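You operate a simulated robot arm through the tools that you are given. There is no shell and no other tool. Be economical: measure what you need, move in short steps, check, and stop when the job is done.

Carry out the task below with a simulated robot arm. There is one attempt and no reset: what you move stays moved.

JOB
Power the board up, but leave off the breaker that the fault display names.
Fine: brass key into its lock, main switch on, leak breaker on, then the other three.

The check looks at the end state, three seconds after you hand in, the way a careful person would. Anything else that was tipped, shoved, dropped, spilled or broken makes it a failure.

ROBOT AND FRAMES
A 6-joint arm with a two-finger parallel gripper, fixed in place. Base frame: the origin is at the foot of the arm, x ahead of it, y to its left, z up. Units: mm, rad, N and s.
With the tool pointing down near the work surface it reaches from about 380 to 720 mm from the base axis. Its first joint turns from -1.152 to 1.152 rad. Payload 2.45 kg.
The tool frame sits at the grasp point between the pads (the TCP): z along the fingers, y along the line on which they close. The tips reach 24 mm beyond it. Largest opening 68 mm; finger width 17, thickness 10; the body of the gripper, 40 by 70 mm, starts 41 mm behind the TCP.
Orientation is told as [roll, pitch, yaw] about the base's x, y, z axes, in that order, counted from this pose: with the fingers straight down and closing along the base's y, the tool's x points along the base's -x, its y along +y and its z along -z.

CONTROLS
- The arm moves only by the tool nudge_tool. Its argument "rows" is a list of rows, each an object (a shift or turn left out is 0, a gripper value left out holds the last) with "xyz": the shift along the tool's x, y, z in units of 40 mm (1.0 is 40 mm), a list of three; "turn": the turn, a rotation vector about the tool's x, y, z in units of 8 degrees (1.0 is 8 degrees), a list of three; "jaw": the closure in counts, from 0 (fully open) to 255 (shut). In form: [{"xyz": [tx, ty, tz], "turn": [rx, ry, rz], "jaw": jaw}, ...]. A call has 1 to 10 rows; each row shifts and turns the commanded pose from where the row before left it, along the tool's axes as they then stand. A call with a number of a shift or a turn outside -1 to 1 is refused whole. Rows are played at 5 a second. More than 50 mm and 0.15 rad between two rows, or a gripper value outside its range, and nothing of the call is played. A pose out of reach is approached as far as the arm can. The call stops where the force on the tool passes 50 N (or 10 N more than at its start, if that is more) or the arm is blocked; 0.2 s more then pass. The fingers move at their own pace (about 108 mm/s each) and stop on an object; they squeeze with about 31 N. The grip force told is the motor's: it shows also when the fingers shut on nothing. Time passes only in rows, and 0.2 s behind the last, so rows that do not move let the fingers close. The reply holds the time, the measured pose of the TCP, the force on the tool along the base axes, the opening and the grip force, in the units named above and with some noise.
- Cameras (640 x 400 px; columns grow to the right, rows downward): "scene" is fixed at [173.7, 414.6, 1479.3]; the picture's right is [-0.72, -0.69, 0.00], its down [-0.28, 0.30, -0.91] and it looks along [0.63, -0.66, -0.41] (base axes); focal length 293 px, centre (320, 200). "wrist" rides on the gripper at [84, 11, -75] in the tool frame; the picture's right is [-0.13, 0.99, 0.00], its down [-0.60, -0.08, -0.79] and it looks along [-0.79, -0.10, 0.61] (tool axes); focal length 251 px, centre (320, 200). There is no depth. A picture from a camera that has moved, and an enlarged one, comes with that camera's place and axes in the base frame and with its lens.
- grab_frame(camera): a new picture of that camera. The clock stands still meanwhile.
- inspect(camera, box): a new picture of the part [left, top, right, bottom] of that camera's present view, enlarged. The clock stands still meanwhile.
- hand_in(): hands the job in; it is judged then, once.

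Go step by step. Nothing tells you positions but the pictures and the camera data: compare them with the known pose of the tool, close in by small moves and look again before you grip or let go. The budget is 120 turns and 68 pictures, counting those below and the enlarged ones. Unless the task says otherwise, let go and move clear before handing in, and close with one line.

The tools are called after "Call:" as a command line: name --argument value ..., lists and objects as JSON in quotes. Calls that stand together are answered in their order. nudge_tool: Moves the arm, as the interface text tells. Its arguments: {"type":"object","properties":{"rows":{"type":"array","items":{"type":"object","properties":{"xyz":{"type":"array","items":{"type":"number"}},"turn":{"type":"array","items":{"type":"number"}},"jaw":{"type":"number"}}}}},"required":["rows"]} The other tools are called the same way: grab_frame (camera) takes a picture; inspect (camera, box) takes an enlarged picture of a part of a camera's view; hand_in () hands the job in.

At the start:

```text
time: 0.0
ee_pos: [472.1, 172.3, 1345.5]
ee_rot: [0.0, -0.001, -0.001]
wrist_force: [-0.3, -0.8, 0.8]
finger_gap: 67.9
grasp_force: 0.1
```

scene: 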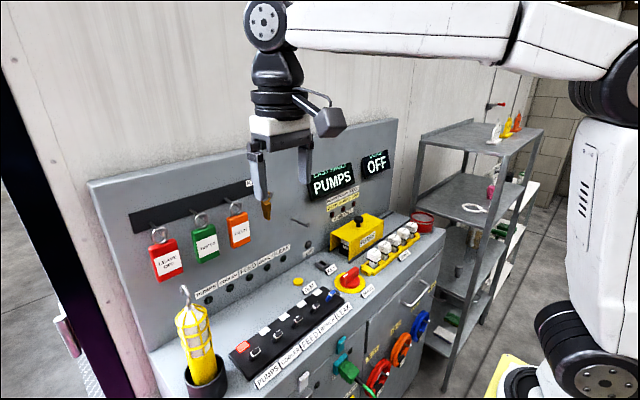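
wrist: 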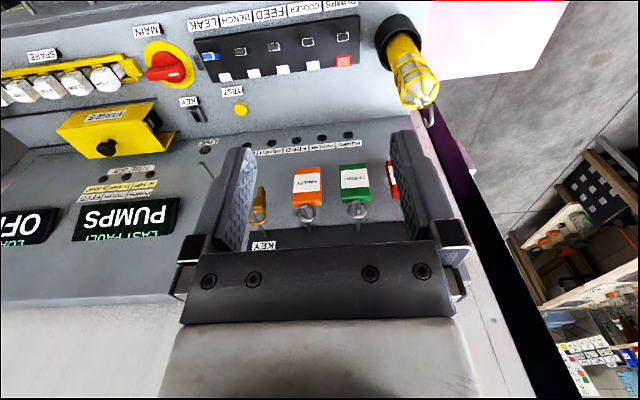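

I see a control board with tags and a brass key on a peg strip, a breaker row, a main rotary switch and a display reading PUMPS. I'll enlarge the views to read the labels.

Call:
inspect --camera "scene" --box '[220, 250, 380, 390]'

Call:
inspect --camera "scene" --box '[230, 130, 420, 290]'

Call:
inspect --camera "wrist" --box '[130, 0, 370, 150]'

Call:
inspect --camera "wrist" --box '[0, 120, 260, 280]'

```text
2.86 times, centred on (300, 320) of scene
camera zoom: at [173.7, 414.6, 1479.3], right [-0.72, -0.69, 0.0], down [-0.28, 0.3, -0.91], along [0.63, -0.66, -0.41], focal length 836 px, centre (377, -143)
```

zoom: 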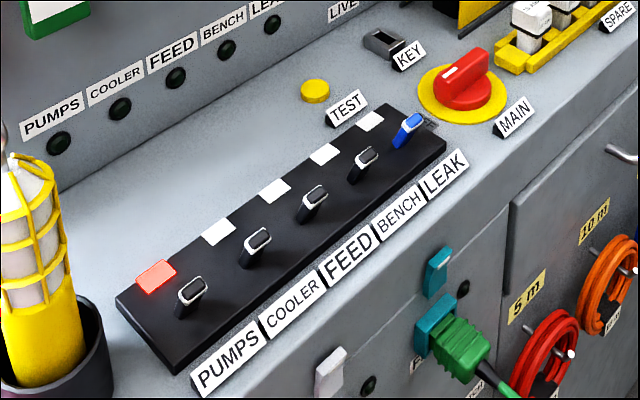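

```text
2.50 times, centred on (325, 210) of scene
camera zoom: at [173.7, 414.6, 1479.3], right [-0.72, -0.69, 0.0], down [-0.28, 0.3, -0.91], along [0.63, -0.66, -0.41], focal length 732 px, centre (308, 175)
```

zoom: 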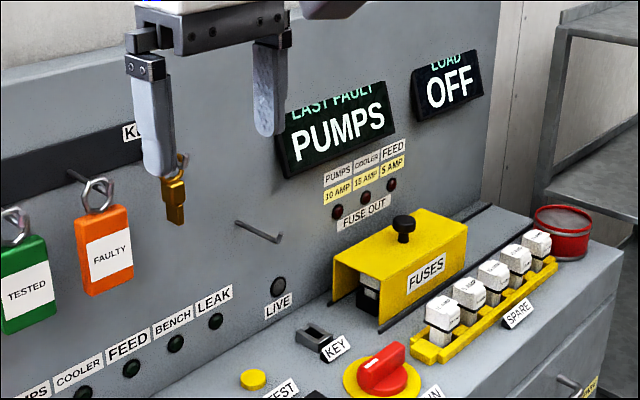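

```text
2.67 times, centred on (250, 75) of wrist
camera zoom: at [387.9, 183.1, 1419.6], right [0.13, 0.99, 0.0], down [0.6, -0.08, 0.79], along [0.79, -0.1, -0.61], focal length 670 px, centre (507, 533)
```

zoom: 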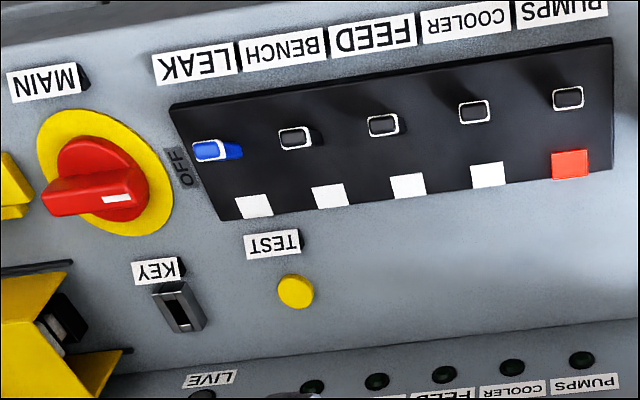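

```text
2.46 times, centred on (130, 200) of wrist
camera zoom: at [387.9, 183.1, 1419.6], right [0.13, 0.99, 0.0], down [0.6, -0.08, 0.79], along [0.79, -0.1, -0.61], focal length 619 px, centre (788, 200)
```

zoom: 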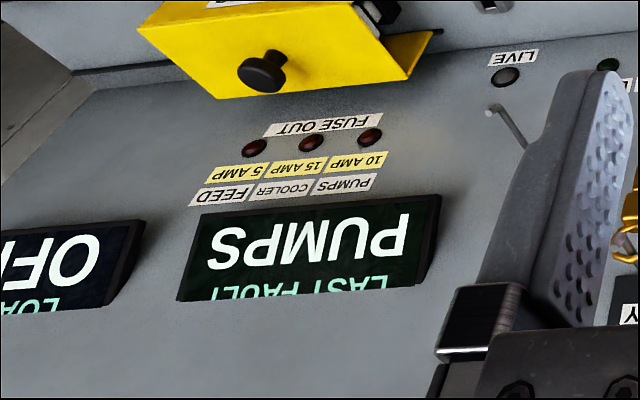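

The display reads LAST FAULT PUMPS, so PUMPS stays off. By triangulation the key is near [694, 49, 1185], the lock near [690, -136, 920], the main switch near [584, -142, 923] and the breakers at x≈566, z≈937. The key comes first, so I'm moving closer to look at it.

Call:
nudge_tool --rows '[{"xyz": [-0.3, -0.7, 0.53]}, {"xyz": [-0.3, -0.7, 0.53]}, {"xyz": [-0.3, -0.7, 0.53]}, {"xyz": [-0.3, -0.7, 0.53]}, {"xyz": [0, 0, 0]}]'

Call:
grab_frame --camera "wrist"

Call:
grab_frame --camera "scene"

```text
time: 1.2
ee_pos: [521.6, 60.1, 1259.2]
ee_rot: [0.0, -0.004, -0.001]
wrist_force: [-0.6, 0.0, -0.4]
finger_gap: 67.9
grasp_force: 0.1
```

```text
61 pictures are left
camera wrist: at [437.6, 70.9, 1333.7], right [0.13, 0.99, 0.0], down [0.6, -0.08, 0.79], along [0.79, -0.1, -0.61], focal length 251 px, centre (320, 200)
```

wrist: 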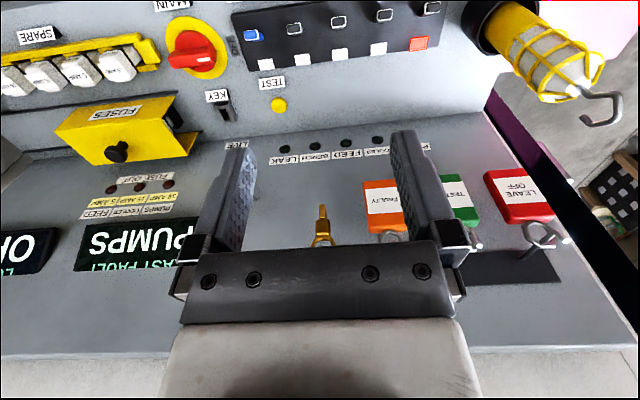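

```text
60 pictures are left
```

scene: 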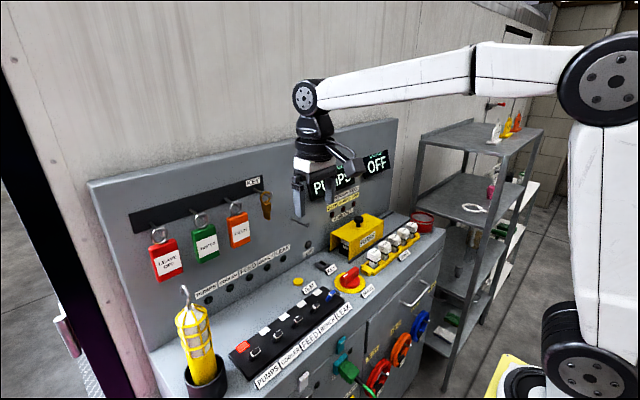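

Call:
inspect --camera "scene" --box '[220, 165, 320, 230]'

Call:
inspect --camera "wrist" --box '[260, 180, 400, 260]'

Call:
inspect --camera "wrist" --box '[130, 0, 450, 180]'

```text
6.15 times, centred on (270, 198) of scene
camera zoom: at [173.7, 414.6, 1479.3], right [-0.72, -0.69, 0.0], down [-0.28, 0.3, -0.91], along [0.63, -0.66, -0.41], focal length 1801 px, centre (628, 215)
```

zoom: 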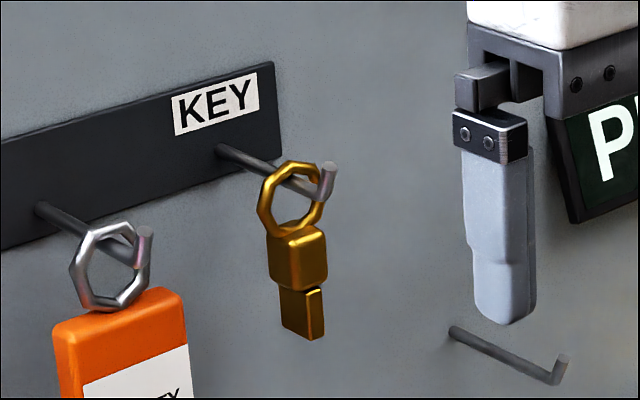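

```text
4.57 times, centred on (330, 220) of wrist
camera zoom: at [437.6, 70.9, 1333.7], right [0.13, 0.99, 0.0], down [0.6, -0.08, 0.79], along [0.79, -0.1, -0.61], focal length 1149 px, centre (274, 109)
```

zoom: 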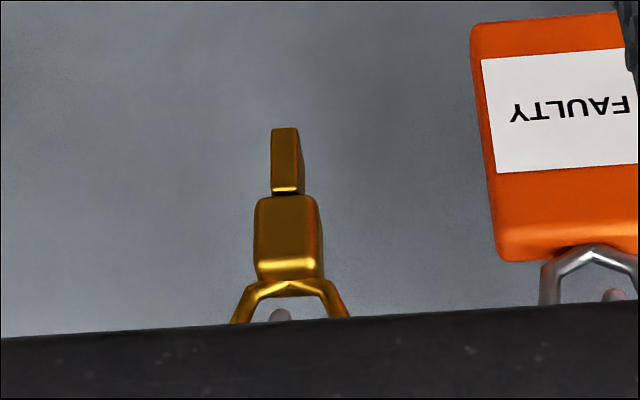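

```text
2.00 times, centred on (290, 90) of wrist
camera zoom: at [437.6, 70.9, 1333.7], right [0.13, 0.99, 0.0], down [0.6, -0.08, 0.79], along [0.79, -0.1, -0.61], focal length 503 px, centre (380, 420)
```

zoom: 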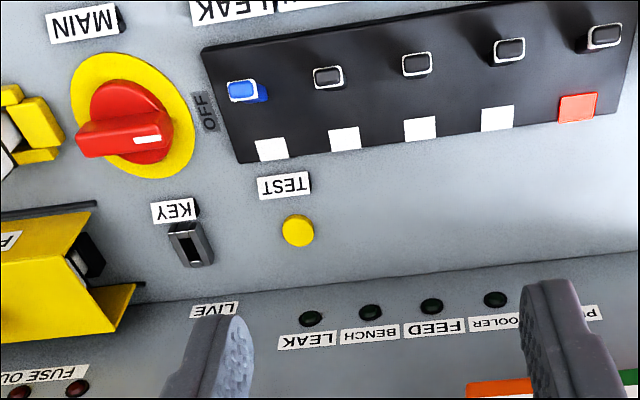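

The key hangs ring-up with its block centre near [709, 40, 1171]. The blade is thin in y and wide in x, which matches the slot. I'm moving in front of it with the fingers partly closed.

Call:
nudge_tool --rows '[{"xyz": [-0.8, -0.125, 0.275], "jaw": 110}, {"xyz": [-0.8, -0.125, 0.275]}, {"xyz": [-0.8, -0.125, 0.275]}, {"xyz": [-0.8, -0.125, 0.275]}, {"xyz": [0, 0, 0]}]'

Call:
grab_frame --camera "wrist"

Call:
inspect --camera "scene" --box '[220, 155, 320, 220]'

```text
time: 2.4
ee_pos: [647.4, 41.5, 1217.3]
ee_rot: [-0.001, -0.002, -0.001]
wrist_force: [-0.2, 0.0, 0.4]
finger_gap: 38.8
grasp_force: 0.1
```

```text
56 pictures are left
camera wrist: at [562.8, 52.2, 1291.6], right [0.13, 0.99, 0.0], down [0.6, -0.08, 0.79], along [0.79, -0.1, -0.61], focal length 251 px, centre (320, 200)
```

wrist: 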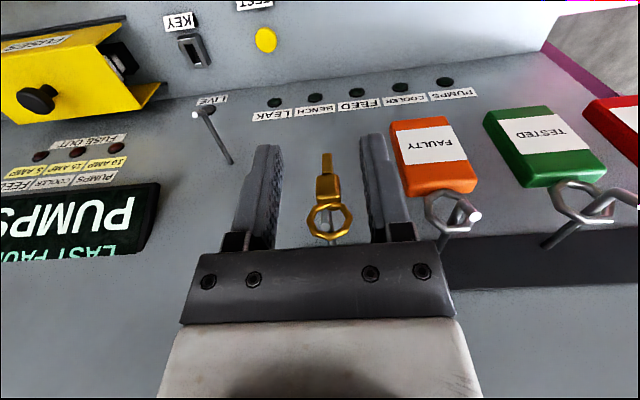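

```text
6.15 times, centred on (270, 188) of scene
camera zoom: at [173.7, 414.6, 1479.3], right [-0.72, -0.69, 0.0], down [-0.28, 0.3, -0.91], along [0.63, -0.66, -0.41], focal length 1801 px, centre (628, 277)
```

zoom: 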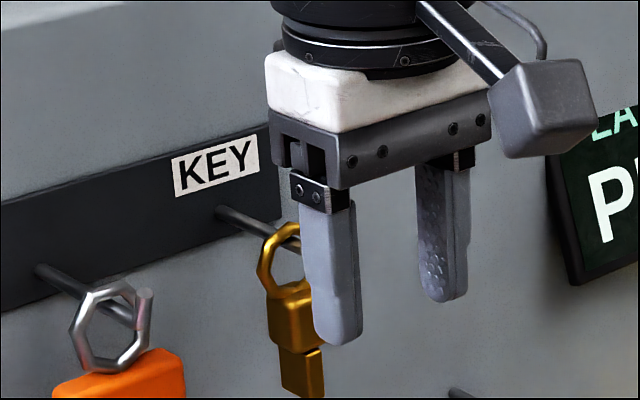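

Call:
inspect --camera "wrist" --box '[270, 135, 390, 255]'

```text
3.33 times, centred on (330, 195) of wrist
camera zoom: at [562.8, 52.2, 1291.6], right [0.13, 0.99, 0.0], down [0.6, -0.08, 0.79], along [0.79, -0.1, -0.61], focal length 838 px, centre (287, 217)
```

zoom: 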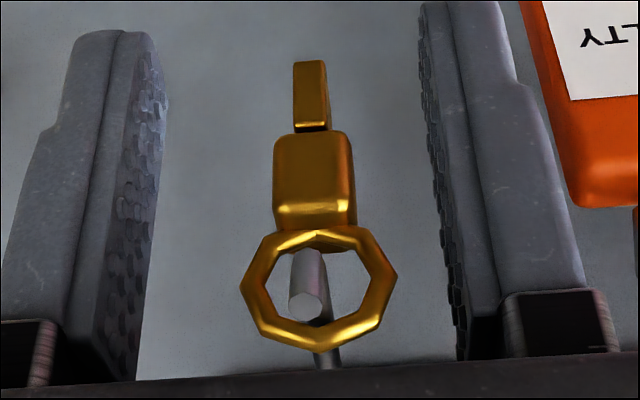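

The peg passes through the ring and its tip turns up to about z=1220. I'll straddle the key with the fingers, stop at z≈1185 and leave the palm clear of the peg.

Call:
nudge_tool --rows '[{"xyz": [0, -0.03, 0], "jaw": 80}, {"xyz": [0, 0, 0]}, {"xyz": [-0.5, 0, 0]}, {"xyz": [-0.5, 0, 0]}, {"xyz": [-0.5, 0, 0]}, {"xyz": [0, 0, 0.4]}, {"xyz": [0, 0, 0.4]}, {"xyz": [0, 0, 0]}]'

Call:
grab_frame --camera "wrist"

Call:
inspect --camera "scene" --box '[220, 155, 320, 220]'

```text
time: 4.2
ee_pos: [705.6, 39.3, 1186.6]
ee_rot: [0.001, -0.002, 0.0]
wrist_force: [0.2, 0.1, -1.1]
finger_gap: 46.8
grasp_force: 0.0
```

```text
53 pictures are left
camera wrist: at [622.6, 49.9, 1260.5], right [0.13, 0.99, 0.0], down [0.6, -0.08, 0.79], along [0.79, -0.1, -0.61], focal length 251 px, centre (320, 200)
```

wrist: 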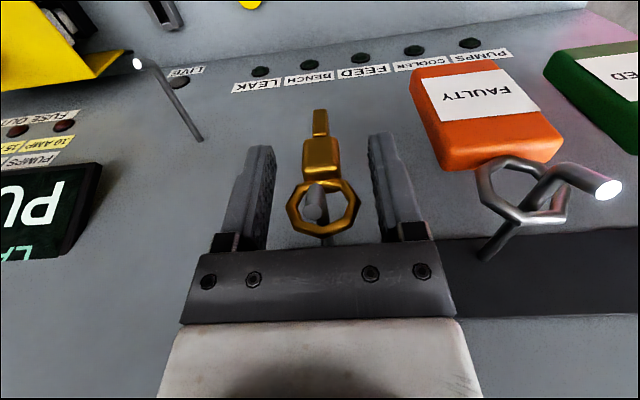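

```text
6.15 times, centred on (270, 188) of scene
camera zoom: at [173.7, 414.6, 1479.3], right [-0.72, -0.69, 0.0], down [-0.28, 0.3, -0.91], along [0.63, -0.66, -0.41], focal length 1801 px, centre (628, 277)
```

zoom: 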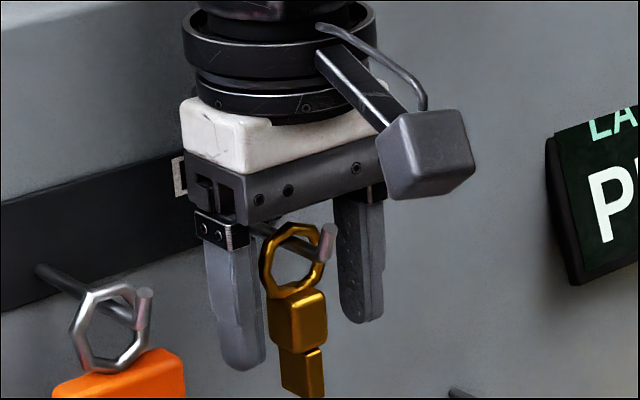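

The key block is between the fingertips, so I'm closing the jaws.

Call:
nudge_tool --rows '[{"jaw": 150}, {"jaw": 255}, {}, {}]'

Call:
inspect --camera "scene" --box '[220, 155, 320, 220]'

Call:
inspect --camera "wrist" --box '[230, 100, 420, 260]'

```text
time: 5.2
ee_pos: [706.4, 39.1, 1186.4]
ee_rot: [0.0, -0.001, -0.002]
wrist_force: [-0.3, 0.3, 0.4]
finger_gap: 32.2
grasp_force: 31.3
```

```text
6.15 times, centred on (270, 188) of scene
camera zoom: at [173.7, 414.6, 1479.3], right [-0.72, -0.69, 0.0], down [-0.28, 0.3, -0.91], along [0.63, -0.66, -0.41], focal length 1801 px, centre (628, 277)
```

zoom: 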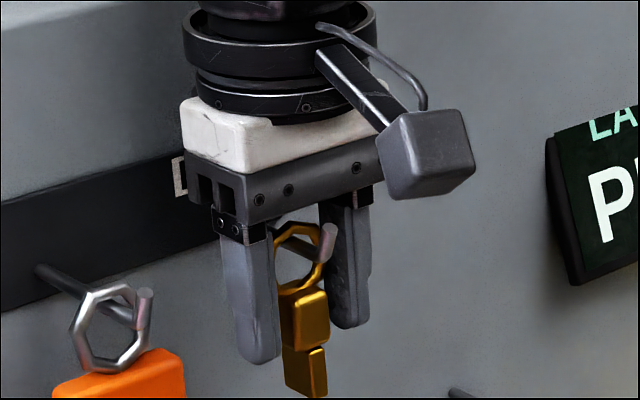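

```text
2.50 times, centred on (325, 180) of wrist
camera zoom: at [622.6, 49.8, 1260.6], right [0.13, 0.99, 0.0], down [0.6, -0.08, 0.79], along [0.79, -0.1, -0.61], focal length 629 px, centre (308, 250)
```

zoom: 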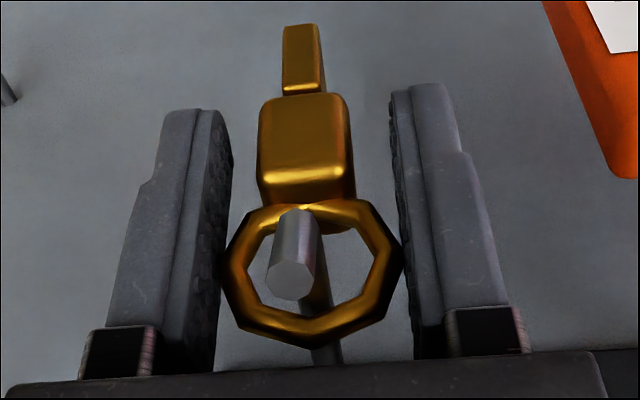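

The jaws closed on the ring's vertical flats (32 mm) rather than the block, and the key hangs straight in them. I'll lift 13 mm, draw it off the peg toward me and check it.

Call:
nudge_tool --rows '[{"xyz": [0, 0, -0.11]}, {"xyz": [0, 0, -0.11]}, {"xyz": [0, 0, -0.11]}, {"xyz": [0, 0, 0]}]'

Call:
inspect --camera "wrist" --box '[230, 100, 420, 260]'

Call:
inspect --camera "scene" --box '[220, 155, 320, 220]'

```text
time: 6.2
ee_pos: [707.3, 40.6, 1198.9]
ee_rot: [-0.001, -0.003, -0.001]
wrist_force: [0.6, -0.8, -1.0]
finger_gap: 32.1
grasp_force: 30.4
```

```text
2.50 times, centred on (325, 180) of wrist
camera zoom: at [623.3, 50.3, 1272.7], right [0.13, 0.99, 0.0], down [0.6, -0.08, 0.79], along [0.79, -0.1, -0.61], focal length 629 px, centre (308, 250)
```

zoom: 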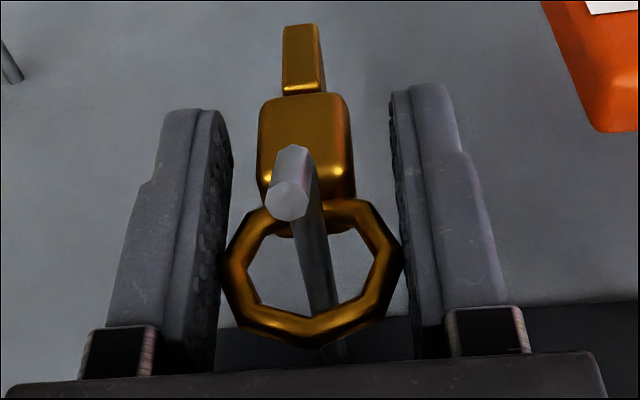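

```text
6.15 times, centred on (270, 188) of scene
camera zoom: at [173.7, 414.6, 1479.3], right [-0.72, -0.69, 0.0], down [-0.28, 0.3, -0.91], along [0.63, -0.66, -0.41], focal length 1801 px, centre (628, 277)
```

zoom: 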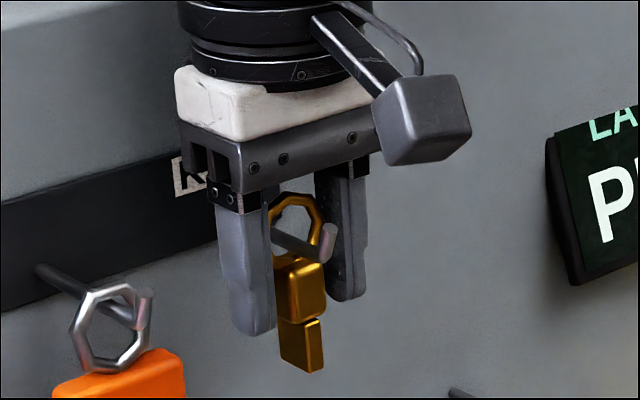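

The peg tip should clear through the ring at this height, so I'm pulling back along −x in small steps.

Call:
nudge_tool --rows '[{"xyz": [0.2, 0, 0.025]}, {"xyz": [0.2, 0, 0]}, {"xyz": [0.2, 0, 0]}, {"xyz": [0, 0, 0]}]'

Call:
inspect --camera "scene" --box '[220, 155, 320, 220]'

```text
time: 7.2
ee_pos: [685.2, 39.2, 1198.3]
ee_rot: [0.0, -0.008, 0.0]
wrist_force: [16.2, 1.2, 4.5]
finger_gap: 32.2
grasp_force: 30.8
```

```text
6.15 times, centred on (270, 188) of scene
camera zoom: at [174.3, 414.7, 1479.3], right [-0.72, -0.69, 0.0], down [-0.29, 0.3, -0.91], along [0.63, -0.66, -0.41], focal length 1801 px, centre (628, 277)
```

zoom: 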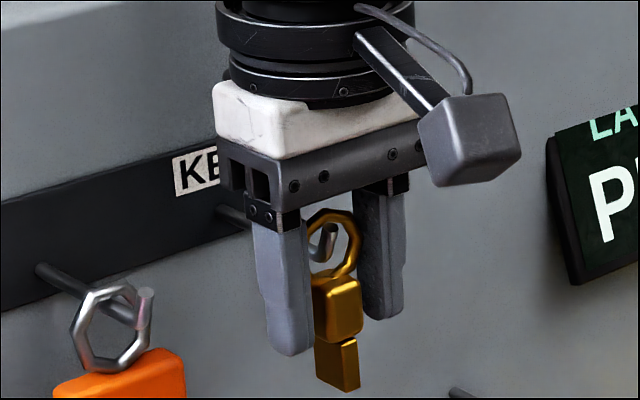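

There is 16 N of drag, so the ring is touching the peg tip. I'm looking at it before pulling further.

Call:
inspect --camera "wrist" --box '[230, 100, 420, 260]'

Call:
inspect --camera "scene" --box '[255, 180, 295, 220]'

```text
2.50 times, centred on (325, 180) of wrist
camera zoom: at [600.8, 49.7, 1271.1], right [0.13, 0.99, 0.0], down [0.6, -0.08, 0.8], along [0.79, -0.1, -0.6], focal length 629 px, centre (308, 250)
```

zoom: 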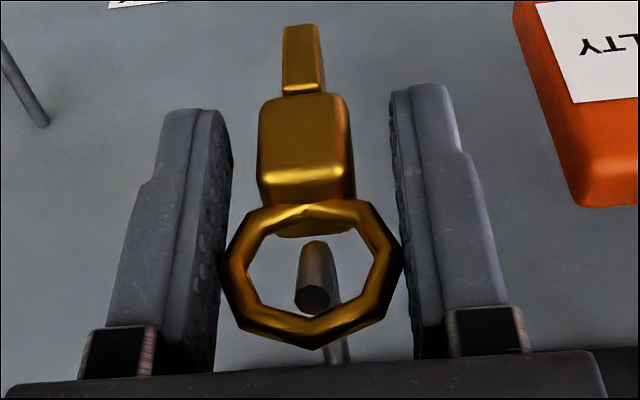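

```text
10.00 times, centred on (275, 200) of scene
camera zoom: at [174.3, 414.7, 1479.3], right [-0.72, -0.69, 0.0], down [-0.29, 0.3, -0.91], along [0.63, -0.66, -0.41], focal length 2927 px, centre (770, 200)
```

zoom: 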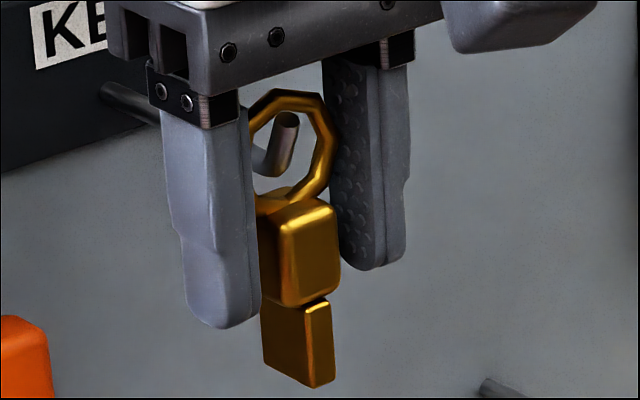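

The tip is catching the ring's upper inner edge, and there is spare room below. I'm backing off slightly, rising 3 mm and pulling again.

Call:
nudge_tool --rows '[{"xyz": [-0.08, 0, 0]}, {"xyz": [0, 0, -0.075]}, {}, {"xyz": [0.1, 0, 0]}, {"xyz": [0.1, 0, 0]}, {}]'

Call:
inspect --camera "scene" --box '[255, 180, 295, 220]'

```text
time: 8.6
ee_pos: [680.5, 38.4, 1200.8]
ee_rot: [0.0, -0.003, 0.0]
wrist_force: [0.8, 0.6, 1.7]
finger_gap: 32.3
grasp_force: 31.0
```

```text
10.00 times, centred on (275, 200) of scene
camera zoom: at [173.7, 414.7, 1479.3], right [-0.72, -0.69, 0.0], down [-0.28, 0.3, -0.91], along [0.63, -0.66, -0.41], focal length 2927 px, centre (770, 200)
```

zoom: 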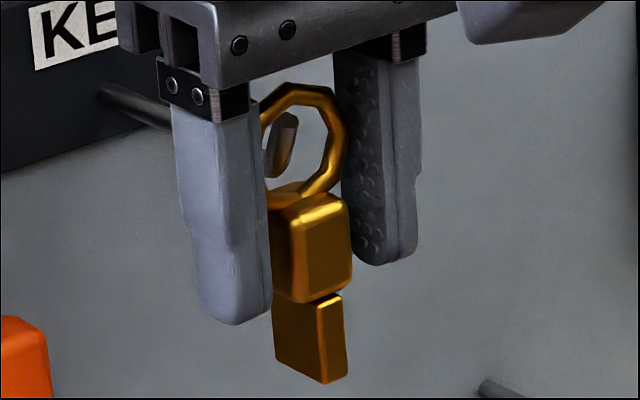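

No drag now and the ring is past the tip. I'm continuing back along −x.

Call:
nudge_tool --rows '[{"xyz": [0.15, 0, 0]}, {"xyz": [0.2, 0, 0]}, {"xyz": [0.3, 0, 0]}, {"xyz": [0.5, 0, 0]}, {}]'

Call:
grab_frame --camera "wrist"

Call:
inspect --camera "scene" --box '[230, 160, 310, 220]'

```text
time: 9.8
ee_pos: [633.4, 41.6, 1198.7]
ee_rot: [0.001, -0.003, 0.0]
wrist_force: [-0.2, 0.4, -0.1]
finger_gap: 32.1
grasp_force: 31.5
```

```text
43 pictures are left
camera wrist: at [548.5, 51.9, 1273.3], right [0.13, 0.99, 0.0], down [0.6, -0.08, 0.79], along [0.79, -0.1, -0.61], focal length 251 px, centre (320, 200)
```

wrist: 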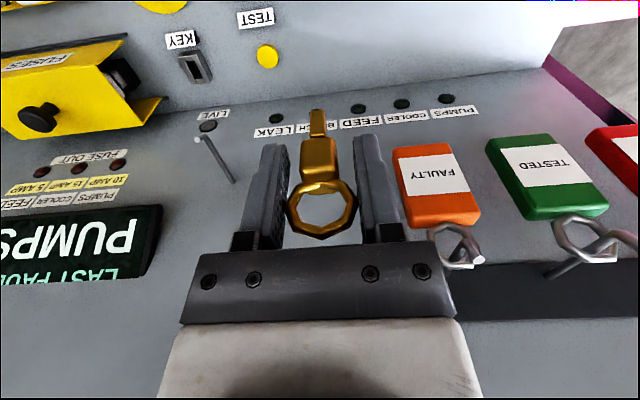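

```text
6.67 times, centred on (270, 190) of scene
camera zoom: at [173.7, 414.6, 1479.3], right [-0.72, -0.69, 0.0], down [-0.28, 0.3, -0.91], along [0.63, -0.66, -0.41], focal length 1951 px, centre (653, 267)
```

zoom: 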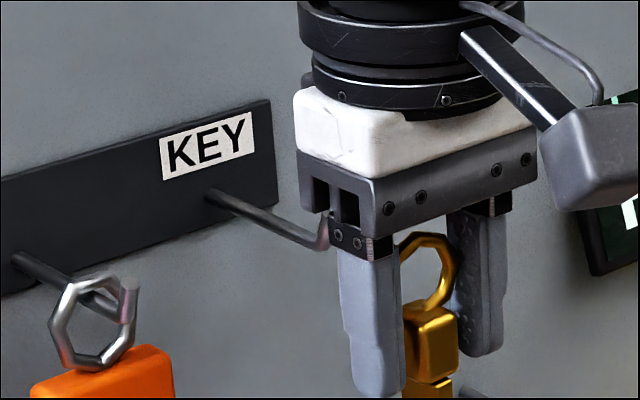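

The key is free and still square in the grip. I'm moving in front of and above the lock while staying clear of the empty peg.

Call:
nudge_tool --rows '[{"xyz": [0.055, -0.72, 0.45]}, {"xyz": [0.055, -0.72, 0.45]}, {"xyz": [0.055, -0.72, 0.45]}, {"xyz": [0.055, -0.72, 0.45]}, {"xyz": [0.055, -0.72, 0.45]}, {"xyz": [0.055, -0.72, 0.45]}, {}]'

Call:
grab_frame --camera "wrist"

Call:
inspect --camera "scene" --box '[270, 190, 390, 310]'

```text
time: 11.4
ee_pos: [617.0, -131.9, 1094.4]
ee_rot: [0.001, -0.004, 0.0]
wrist_force: [-0.4, 0.2, -0.1]
finger_gap: 32.4
grasp_force: 31.1
```

```text
41 pictures are left
camera wrist: at [533.3, -120.4, 1167.4], right [0.13, 0.99, 0.0], down [0.6, -0.08, 0.79], along [0.79, -0.1, -0.61], focal length 251 px, centre (320, 200)
```

wrist: 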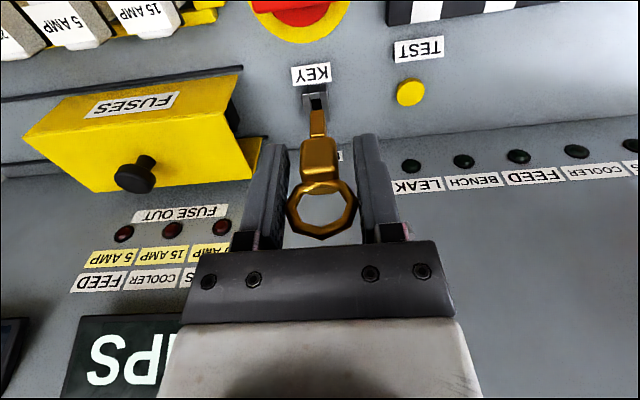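

```text
3.33 times, centred on (330, 250) of scene
camera zoom: at [173.7, 414.6, 1479.3], right [-0.72, -0.69, 0.0], down [-0.28, 0.3, -0.91], along [0.63, -0.66, -0.41], focal length 976 px, centre (287, 33)
```

zoom: 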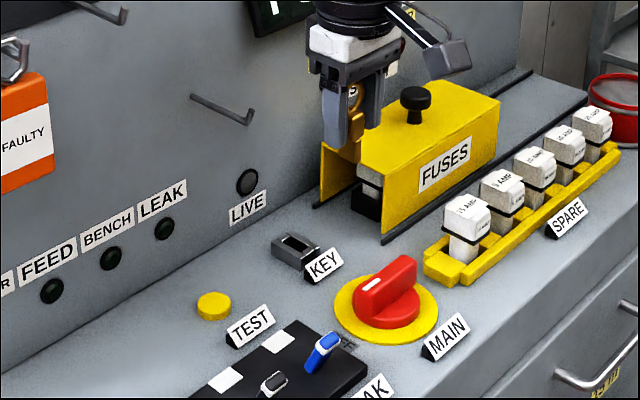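

I can see the lock slot and I'm zooming in to measure it precisely.

Call:
inspect --camera "wrist" --box '[280, 50, 360, 130]'

Call:
inspect --camera "scene" --box '[335, 250, 385, 290]'

```text
5.00 times, centred on (320, 90) of wrist
camera zoom: at [533.3, -120.4, 1167.4], right [0.13, 0.99, 0.0], down [0.6, -0.08, 0.79], along [0.79, -0.1, -0.61], focal length 1257 px, centre (320, 750)
```

zoom: 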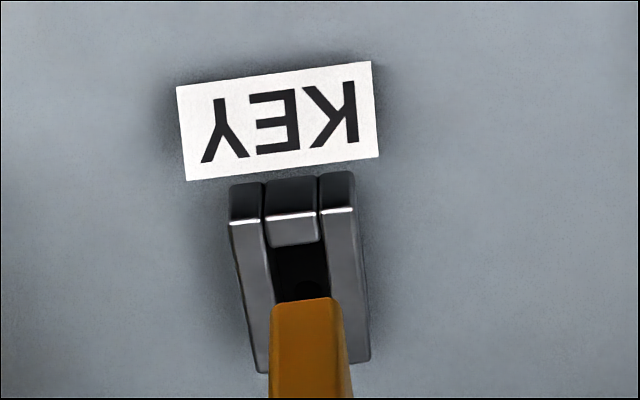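

```text
10.00 times, centred on (360, 270) of scene
camera zoom: at [173.7, 414.6, 1479.3], right [-0.72, -0.69, 0.0], down [-0.28, 0.3, -0.91], along [0.63, -0.66, -0.41], focal length 2927 px, centre (-80, -500)
```

zoom: 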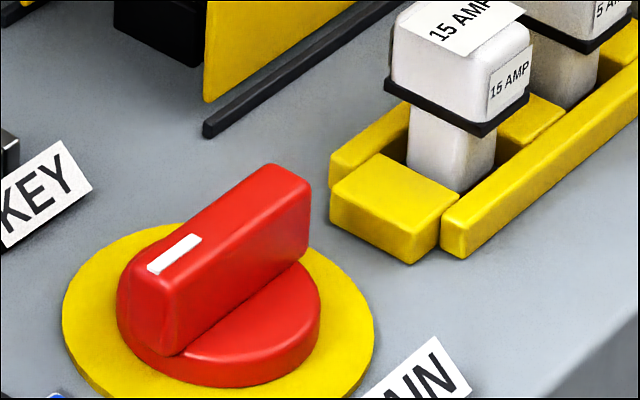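

Call:
inspect --camera "scene" --box '[340, 245, 380, 285]'

Call:
inspect --camera "scene" --box '[310, 255, 350, 280]'

```text
10.00 times, centred on (360, 265) of scene
camera zoom: at [173.7, 414.6, 1479.3], right [-0.72, -0.69, 0.0], down [-0.28, 0.3, -0.91], along [0.63, -0.66, -0.41], focal length 2927 px, centre (-80, -450)
```

zoom: 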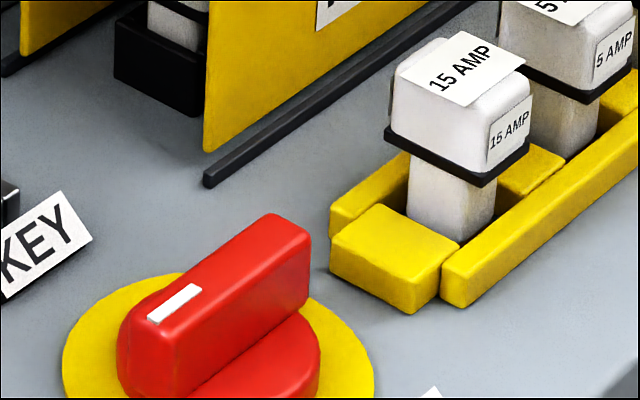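

```text
16.00 times, centred on (330, 268) of scene
camera zoom: at [173.7, 414.6, 1479.3], right [-0.72, -0.69, 0.0], down [-0.28, 0.3, -0.91], along [0.63, -0.66, -0.41], focal length 4683 px, centre (160, -880)
```

zoom: 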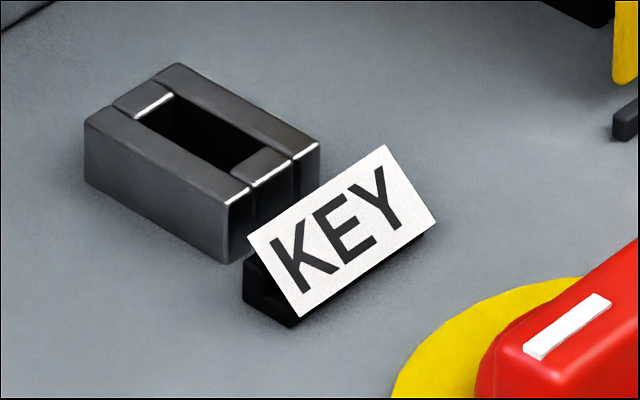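

The lock's top is about z≈907, with the slot centred near x≈702, y≈-145 and running along x. I'm moving above it, stopping with the blade about 20 mm clear, and will check alignment there.

Call:
nudge_tool --rows '[{"xyz": [-0.7, -0.1, 0]}, {"xyz": [-0.7, -0.1, 0]}, {"xyz": [-0.7, -0.12, 0]}, {"xyz": [0, 0, 0.7]}, {"xyz": [0, 0, 0.7]}, {"xyz": [0, 0, 0.7]}, {"xyz": [0, 0, 0.6]}, {}]'

Call:
inspect --camera "wrist" --box '[240, 60, 400, 160]'

Call:
inspect --camera "scene" --box '[300, 225, 364, 285]'

```text
time: 12.4
ee_pos: [701.5, -143.8, 1087.8]
ee_rot: [-0.004, -0.013, 0.0]
wrist_force: [-33.1, 7.1, 10.3]
finger_gap: 32.1
grasp_force: 30.9
stopped in row 4: the force on the tool passed its limit (the readings are from after the stop); the commanded pose is now the measured one
```

```text
4.00 times, centred on (320, 110) of wrist
camera zoom: at [616.7, -132.9, 1160.7], right [0.13, 0.99, 0.0], down [0.59, -0.08, 0.8], along [0.79, -0.1, -0.6], focal length 1006 px, centre (320, 560)
```

zoom: 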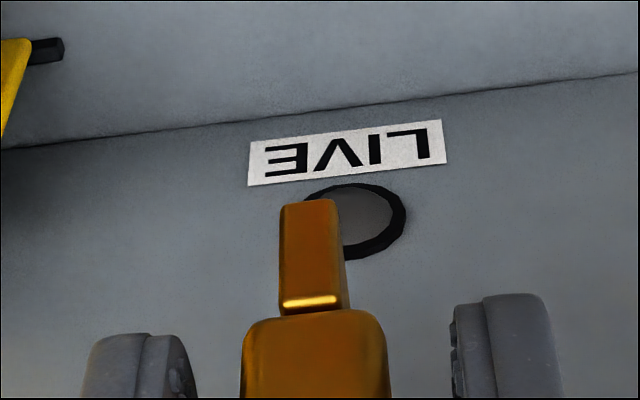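

```text
6.67 times, centred on (332, 255) of scene
camera zoom: at [172.2, 414.9, 1479.4], right [-0.72, -0.69, 0.0], down [-0.28, 0.3, -0.91], along [0.63, -0.66, -0.41], focal length 1951 px, centre (240, -167)
```

zoom: 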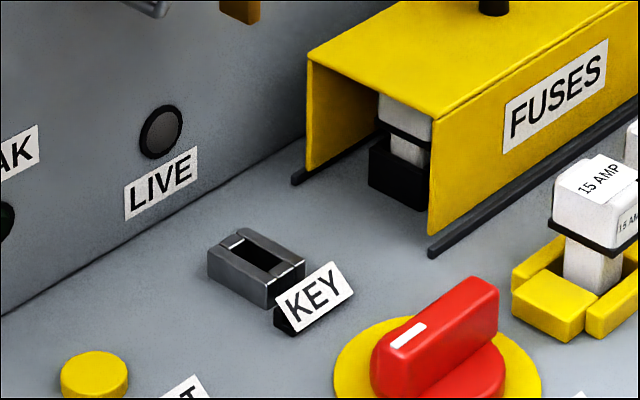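

The upper gripper touched the protruding display on the panel, so a vertical tool can't go over the lock. I'm backing off and tilting about 10°, fingers forward, so the arm column leans away from the panel.

Call:
nudge_tool --rows '[{"xyz": [0.5, 0, 0]}, {"xyz": [0.8, 0, 0]}, {"turn": [0, -0.65, 0]}, {"turn": [0, -0.65, 0]}, {"xyz": [0.12, 0, 0.68]}, {"xyz": [0.12, 0, 0.68]}, {"xyz": [0.12, 0, 0.68]}, {}]'

Call:
grab_frame --camera "scene"

Call:
grab_frame --camera "wrist"

```text
time: 14.2
ee_pos: [652.3, -147.0, 1004.9]
ee_rot: [-0.004, -0.199, -0.001]
wrist_force: [0.0, 0.8, -1.3]
finger_gap: 32.1
grasp_force: 31.0
```

```text
33 pictures are left
```

scene: 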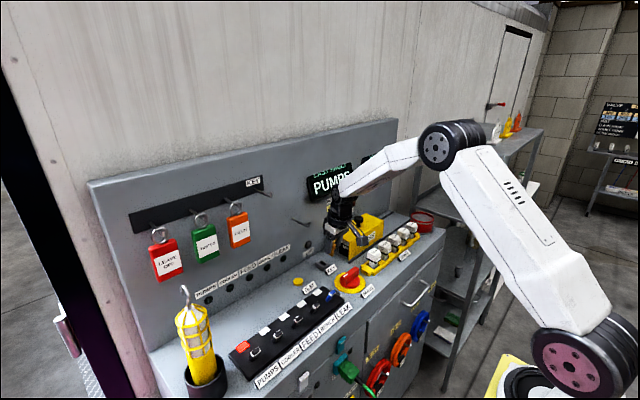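

```text
32 pictures are left
camera wrist: at [555.6, -136.3, 1060.5], right [0.13, 0.99, 0.02], down [0.44, -0.08, 0.9], along [0.89, -0.1, -0.44], focal length 251 px, centre (320, 200)
```

wrist: 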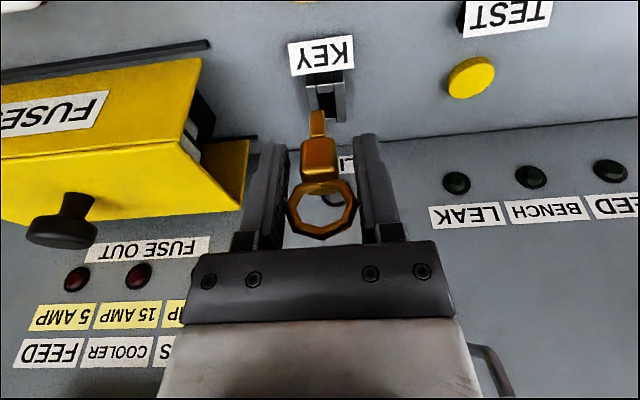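

Call:
inspect --camera "wrist" --box '[270, 50, 380, 130]'

```text
5.00 times, centred on (325, 90) of wrist
camera zoom: at [555.6, -136.3, 1060.5], right [0.13, 0.99, 0.02], down [0.44, -0.08, 0.9], along [0.89, -0.1, -0.44], focal length 1257 px, centre (295, 750)
```

zoom: 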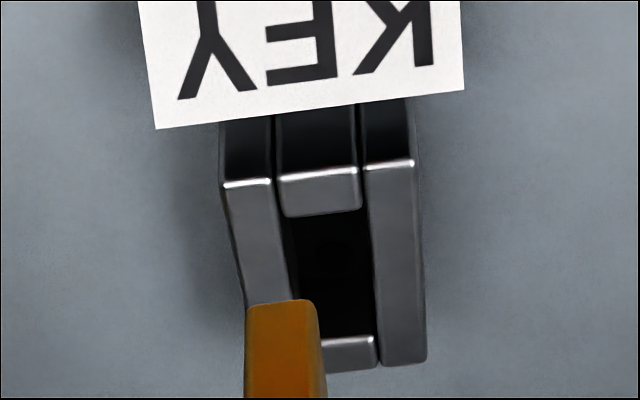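

Slot centre refined to about (699.5, -144.6) and the blade tip sits near (661, -147, 958). I'm moving so the blade is about 20 mm above the slot.

Call:
nudge_tool --rows '[{"xyz": [-0.4, 0.034, 0.23]}, {"xyz": [-0.4, 0.034, 0.23]}, {"xyz": [0, 0, 0.23]}, {"xyz": [0, 0, 0.23]}, {}]'

Call:
inspect --camera "wrist" --box '[270, 70, 380, 150]'

Call:
inspect --camera "scene" --box '[310, 235, 350, 275]'

```text
time: 15.4
ee_pos: [692.1, -142.9, 971.7]
ee_rot: [-0.003, -0.198, 0.002]
wrist_force: [-0.3, 0.0, -0.6]
finger_gap: 32.1
grasp_force: 30.9
```

```text
5.00 times, centred on (325, 110) of wrist
camera zoom: at [594.8, -131.9, 1027.8], right [0.13, 0.99, 0.02], down [0.44, -0.08, 0.9], along [0.89, -0.1, -0.44], focal length 1257 px, centre (295, 650)
```

zoom: 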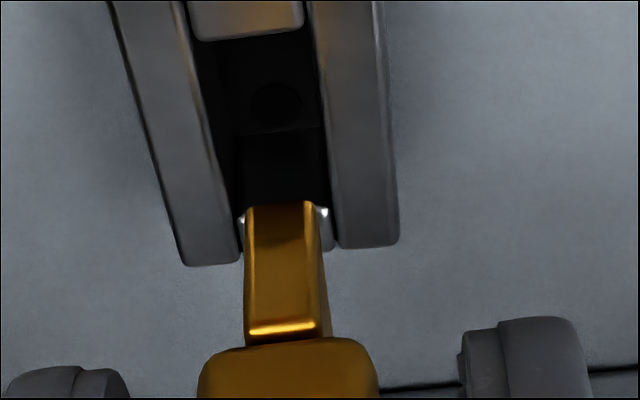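

```text
10.00 times, centred on (330, 255) of scene
camera zoom: at [173.7, 414.6, 1479.3], right [-0.72, -0.69, 0.0], down [-0.28, 0.3, -0.91], along [0.63, -0.66, -0.41], focal length 2927 px, centre (220, -350)
```

zoom: 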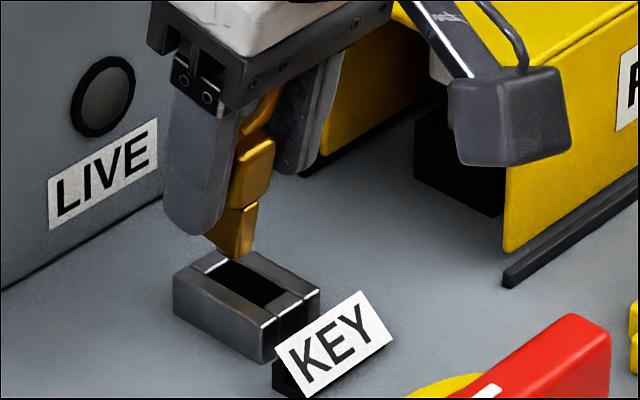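

The blade is about 1.6 mm too far in +y and slightly far in x. I'm correcting that and lowering in small steps into the slot.

Call:
nudge_tool --rows '[{"xyz": [0.037, -0.042, -0.007]}, {}, {"xyz": [0.0248, 0, 0.1225]}, {"xyz": [0.0248, 0, 0.1225]}, {"xyz": [0.0248, 0, 0.1225]}, {"xyz": [0.0248, 0, 0.1225]}, {"xyz": [0.0248, 0, 0.1225]}, {}]'

Call:
inspect --camera "scene" --box '[310, 240, 350, 280]'

Call:
inspect --camera "wrist" --box '[270, 70, 380, 150]'

```text
time: 17.2
ee_pos: [691.3, -143.3, 952.6]
ee_rot: [-0.004, -0.204, 0.002]
wrist_force: [2.8, 0.9, 20.8]
finger_gap: 32.3
grasp_force: 30.8
```

```text
10.00 times, centred on (330, 260) of scene
camera zoom: at [173.3, 414.7, 1479.4], right [-0.72, -0.69, 0.0], down [-0.28, 0.3, -0.91], along [0.63, -0.66, -0.41], focal length 2927 px, centre (220, -400)
```

zoom: 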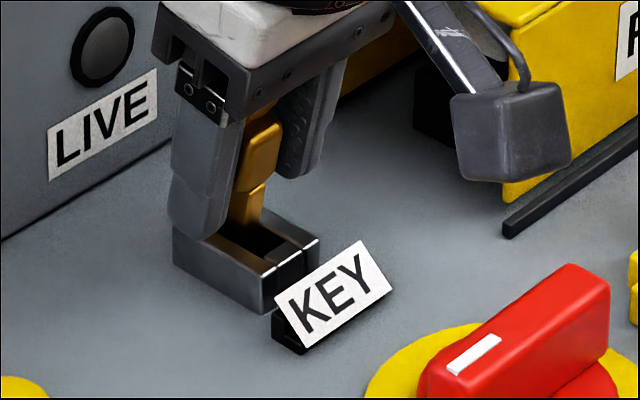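

```text
5.00 times, centred on (325, 110) of wrist
camera zoom: at [593.9, -133.1, 1006.4], right [0.13, 0.99, 0.02], down [0.43, -0.07, 0.9], along [0.89, -0.1, -0.44], focal length 1257 px, centre (295, 650)
```

zoom: 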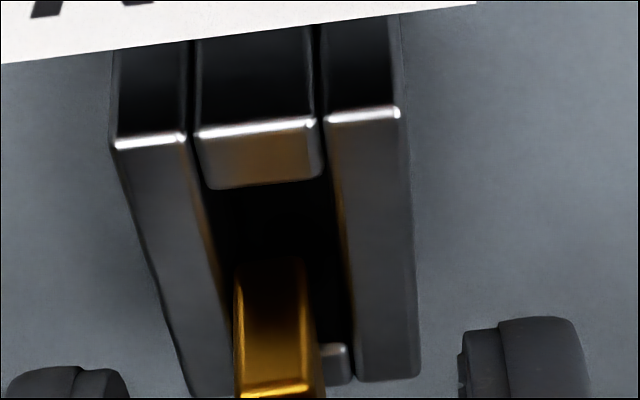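

There is 20 N of contact before insertion; the blade's back edge appears to be riding on the slot's far block. I'm lifting and rechecking.

Call:
nudge_tool --rows '[{"xyz": [-0.04, 0, -0.2]}, {"xyz": [-0.04, 0, -0.2]}, {}]'

Call:
inspect --camera "wrist" --box '[240, 70, 400, 250]'

Call:
inspect --camera "scene" --box '[310, 235, 350, 275]'

```text
time: 18.0
ee_pos: [690.4, -143.8, 965.4]
ee_rot: [-0.005, -0.197, 0.003]
wrist_force: [-0.6, 0.1, -0.2]
finger_gap: 32.3
grasp_force: 30.5
```

```text
2.22 times, centred on (320, 160) of wrist
camera zoom: at [593.3, -133.0, 1020.2], right [0.13, 0.99, 0.02], down [0.44, -0.08, 0.9], along [0.89, -0.1, -0.44], focal length 559 px, centre (320, 289)
```

zoom: 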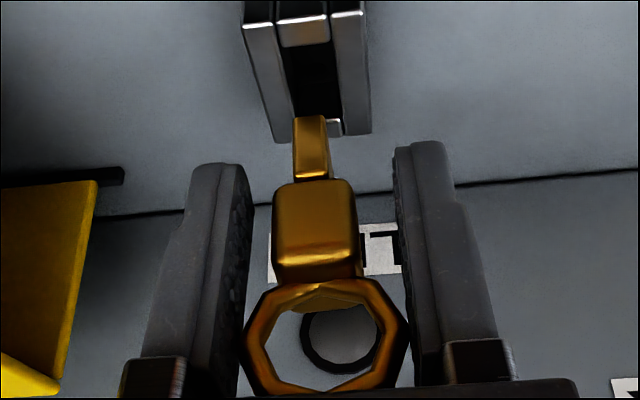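

```text
10.00 times, centred on (330, 255) of scene
camera zoom: at [173.7, 414.6, 1479.3], right [-0.72, -0.69, 0.0], down [-0.28, 0.3, -0.91], along [0.63, -0.66, -0.41], focal length 2927 px, centre (220, -350)
```

zoom: 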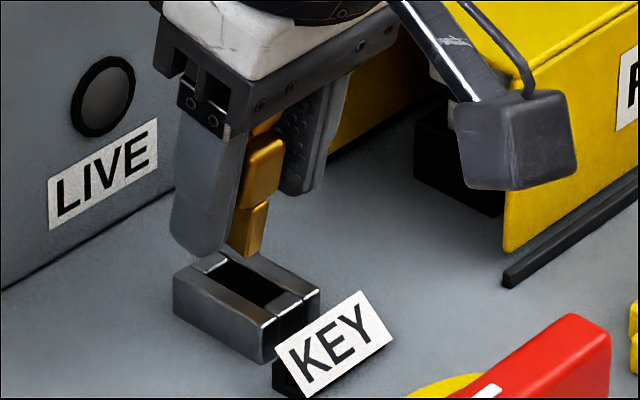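

The blade is about 21 mm wide in x, more than I assumed, so its back edge landed on the far block and the key slid up a few mm in the grip. I'm shifting 4 mm toward −x and lowering again.

Call:
nudge_tool --rows '[{"xyz": [0.098, -0.005, -0.02]}, {}, {"xyz": [0.0228, 0, 0.1127]}, {"xyz": [0.0228, 0, 0.1127]}, {"xyz": [0.0228, 0, 0.1127]}, {"xyz": [0.0228, 0, 0.1127]}, {"xyz": [0.0228, 0, 0.1127]}, {}]'

Call:
inspect --camera "wrist" --box '[240, 60, 400, 240]'

```text
time: 19.8
ee_pos: [687.2, -144.4, 943.7]
ee_rot: [-0.005, -0.208, 0.002]
wrist_force: [-1.9, -0.2, 25.2]
finger_gap: 32.3
grasp_force: 31.0
```

```text
2.22 times, centred on (320, 150) of wrist
camera zoom: at [590.6, -133.5, 999.4], right [0.13, 0.99, 0.02], down [0.43, -0.07, 0.9], along [0.89, -0.1, -0.43], focal length 559 px, centre (320, 311)
```

zoom: 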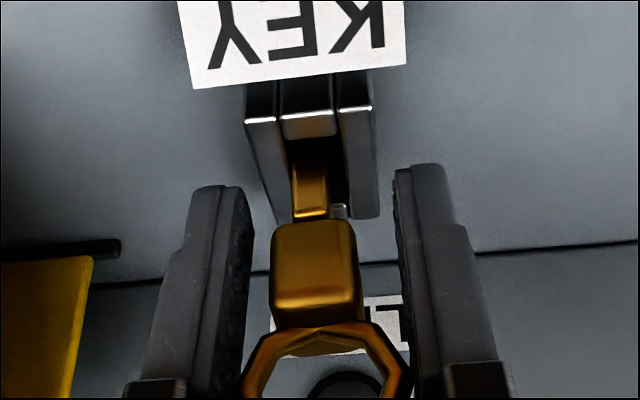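

Call:
inspect --camera "scene" --box '[316, 248, 346, 278]'

Call:
inspect --camera "wrist" --box '[290, 80, 350, 140]'

```text
13.33 times, centred on (331, 263) of scene
camera zoom: at [173.1, 414.7, 1479.4], right [-0.72, -0.69, 0.0], down [-0.28, 0.3, -0.91], along [0.63, -0.66, -0.41], focal length 3903 px, centre (173, -640)
```

zoom: 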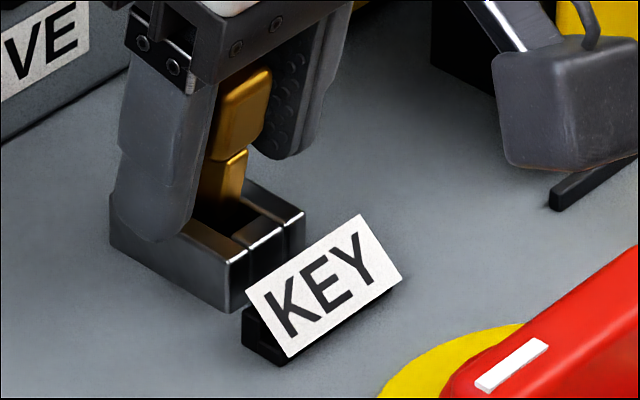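

```text
6.67 times, centred on (320, 110) of wrist
camera zoom: at [590.6, -133.5, 999.4], right [0.13, 0.99, 0.02], down [0.43, -0.07, 0.9], along [0.89, -0.1, -0.43], focal length 1676 px, centre (320, 800)
```

zoom: 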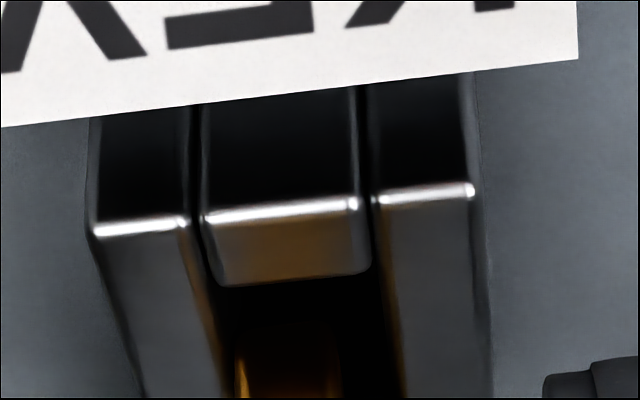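

The blade is still landing on the far block because the key has pivoted a little in the grip. I'm lifting, moving another 8 mm toward −x, lowering shallowly and looking.

Call:
nudge_tool --rows '[{"xyz": [-0.04, 0, -0.2]}, {"xyz": [0.1, 0.03, -0.02]}, {"xyz": [0.1, 0, -0.02]}, {}, {"xyz": [0.025, 0, 0.1225]}, {"xyz": [0.025, 0, 0.1225]}, {"xyz": [0.015, 0, 0.07]}, {}]'

Call:
inspect --camera "wrist" --box '[270, 60, 370, 160]'

```text
time: 21.6
ee_pos: [681.8, -143.6, 936.3]
ee_rot: [-0.005, -0.204, 0.002]
wrist_force: [14.3, 1.5, 9.3]
finger_gap: 32.2
grasp_force: 31.3
```

```text
4.00 times, centred on (320, 110) of wrist
camera zoom: at [584.2, -132.8, 992.2], right [0.13, 0.99, 0.02], down [0.43, -0.07, 0.9], along [0.89, -0.1, -0.44], focal length 1006 px, centre (320, 560)
```

zoom: 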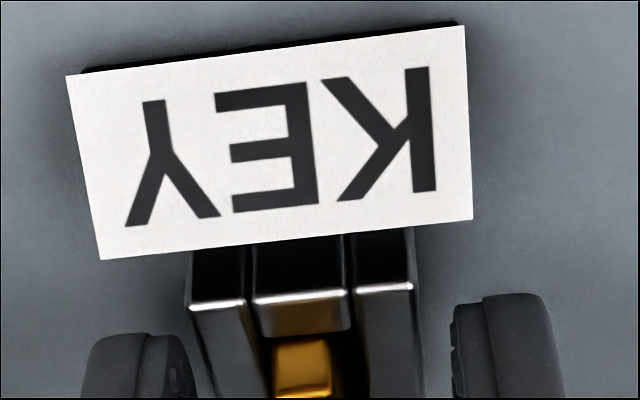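

The blade is now in the slot, pressing on the near wall. I'm easing +x and lowering a bit more, then checking.

Call:
nudge_tool --rows '[{"xyz": [-0.06, 0, 0.01]}, {"xyz": [0.015, 0, 0.08]}, {"xyz": [0.015, 0, 0.08]}, {}]'

Call:
inspect --camera "scene" --box '[316, 248, 346, 278]'

Call:
inspect --camera "wrist" --box '[270, 100, 370, 200]'

```text
time: 22.6
ee_pos: [683.5, -143.1, 932.4]
ee_rot: [-0.004, -0.203, 0.001]
wrist_force: [-7.7, -2.0, 32.2]
finger_gap: 32.2
grasp_force: 31.3
```

```text
13.33 times, centred on (331, 263) of scene
camera zoom: at [172.8, 414.7, 1479.4], right [-0.72, -0.69, 0.0], down [-0.28, 0.3, -0.91], along [0.63, -0.66, -0.41], focal length 3903 px, centre (173, -640)
```

zoom: 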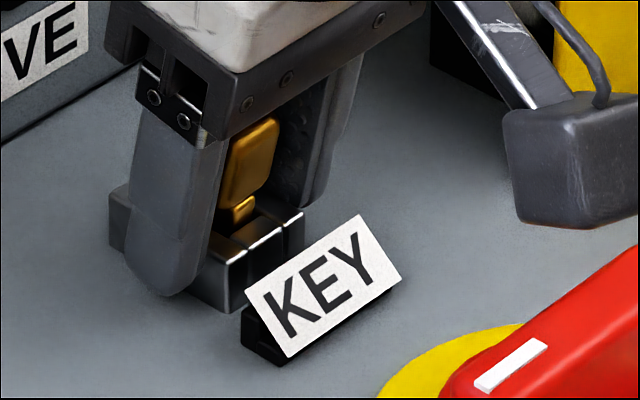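

```text
4.00 times, centred on (320, 150) of wrist
camera zoom: at [585.9, -132.2, 988.1], right [0.13, 0.99, 0.02], down [0.43, -0.07, 0.9], along [0.89, -0.1, -0.44], focal length 1006 px, centre (320, 400)
```

zoom: 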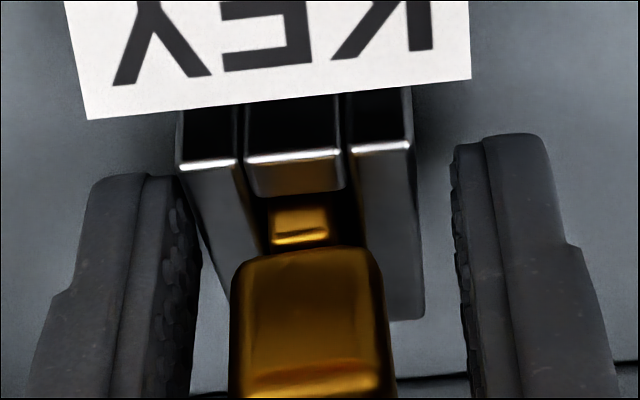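

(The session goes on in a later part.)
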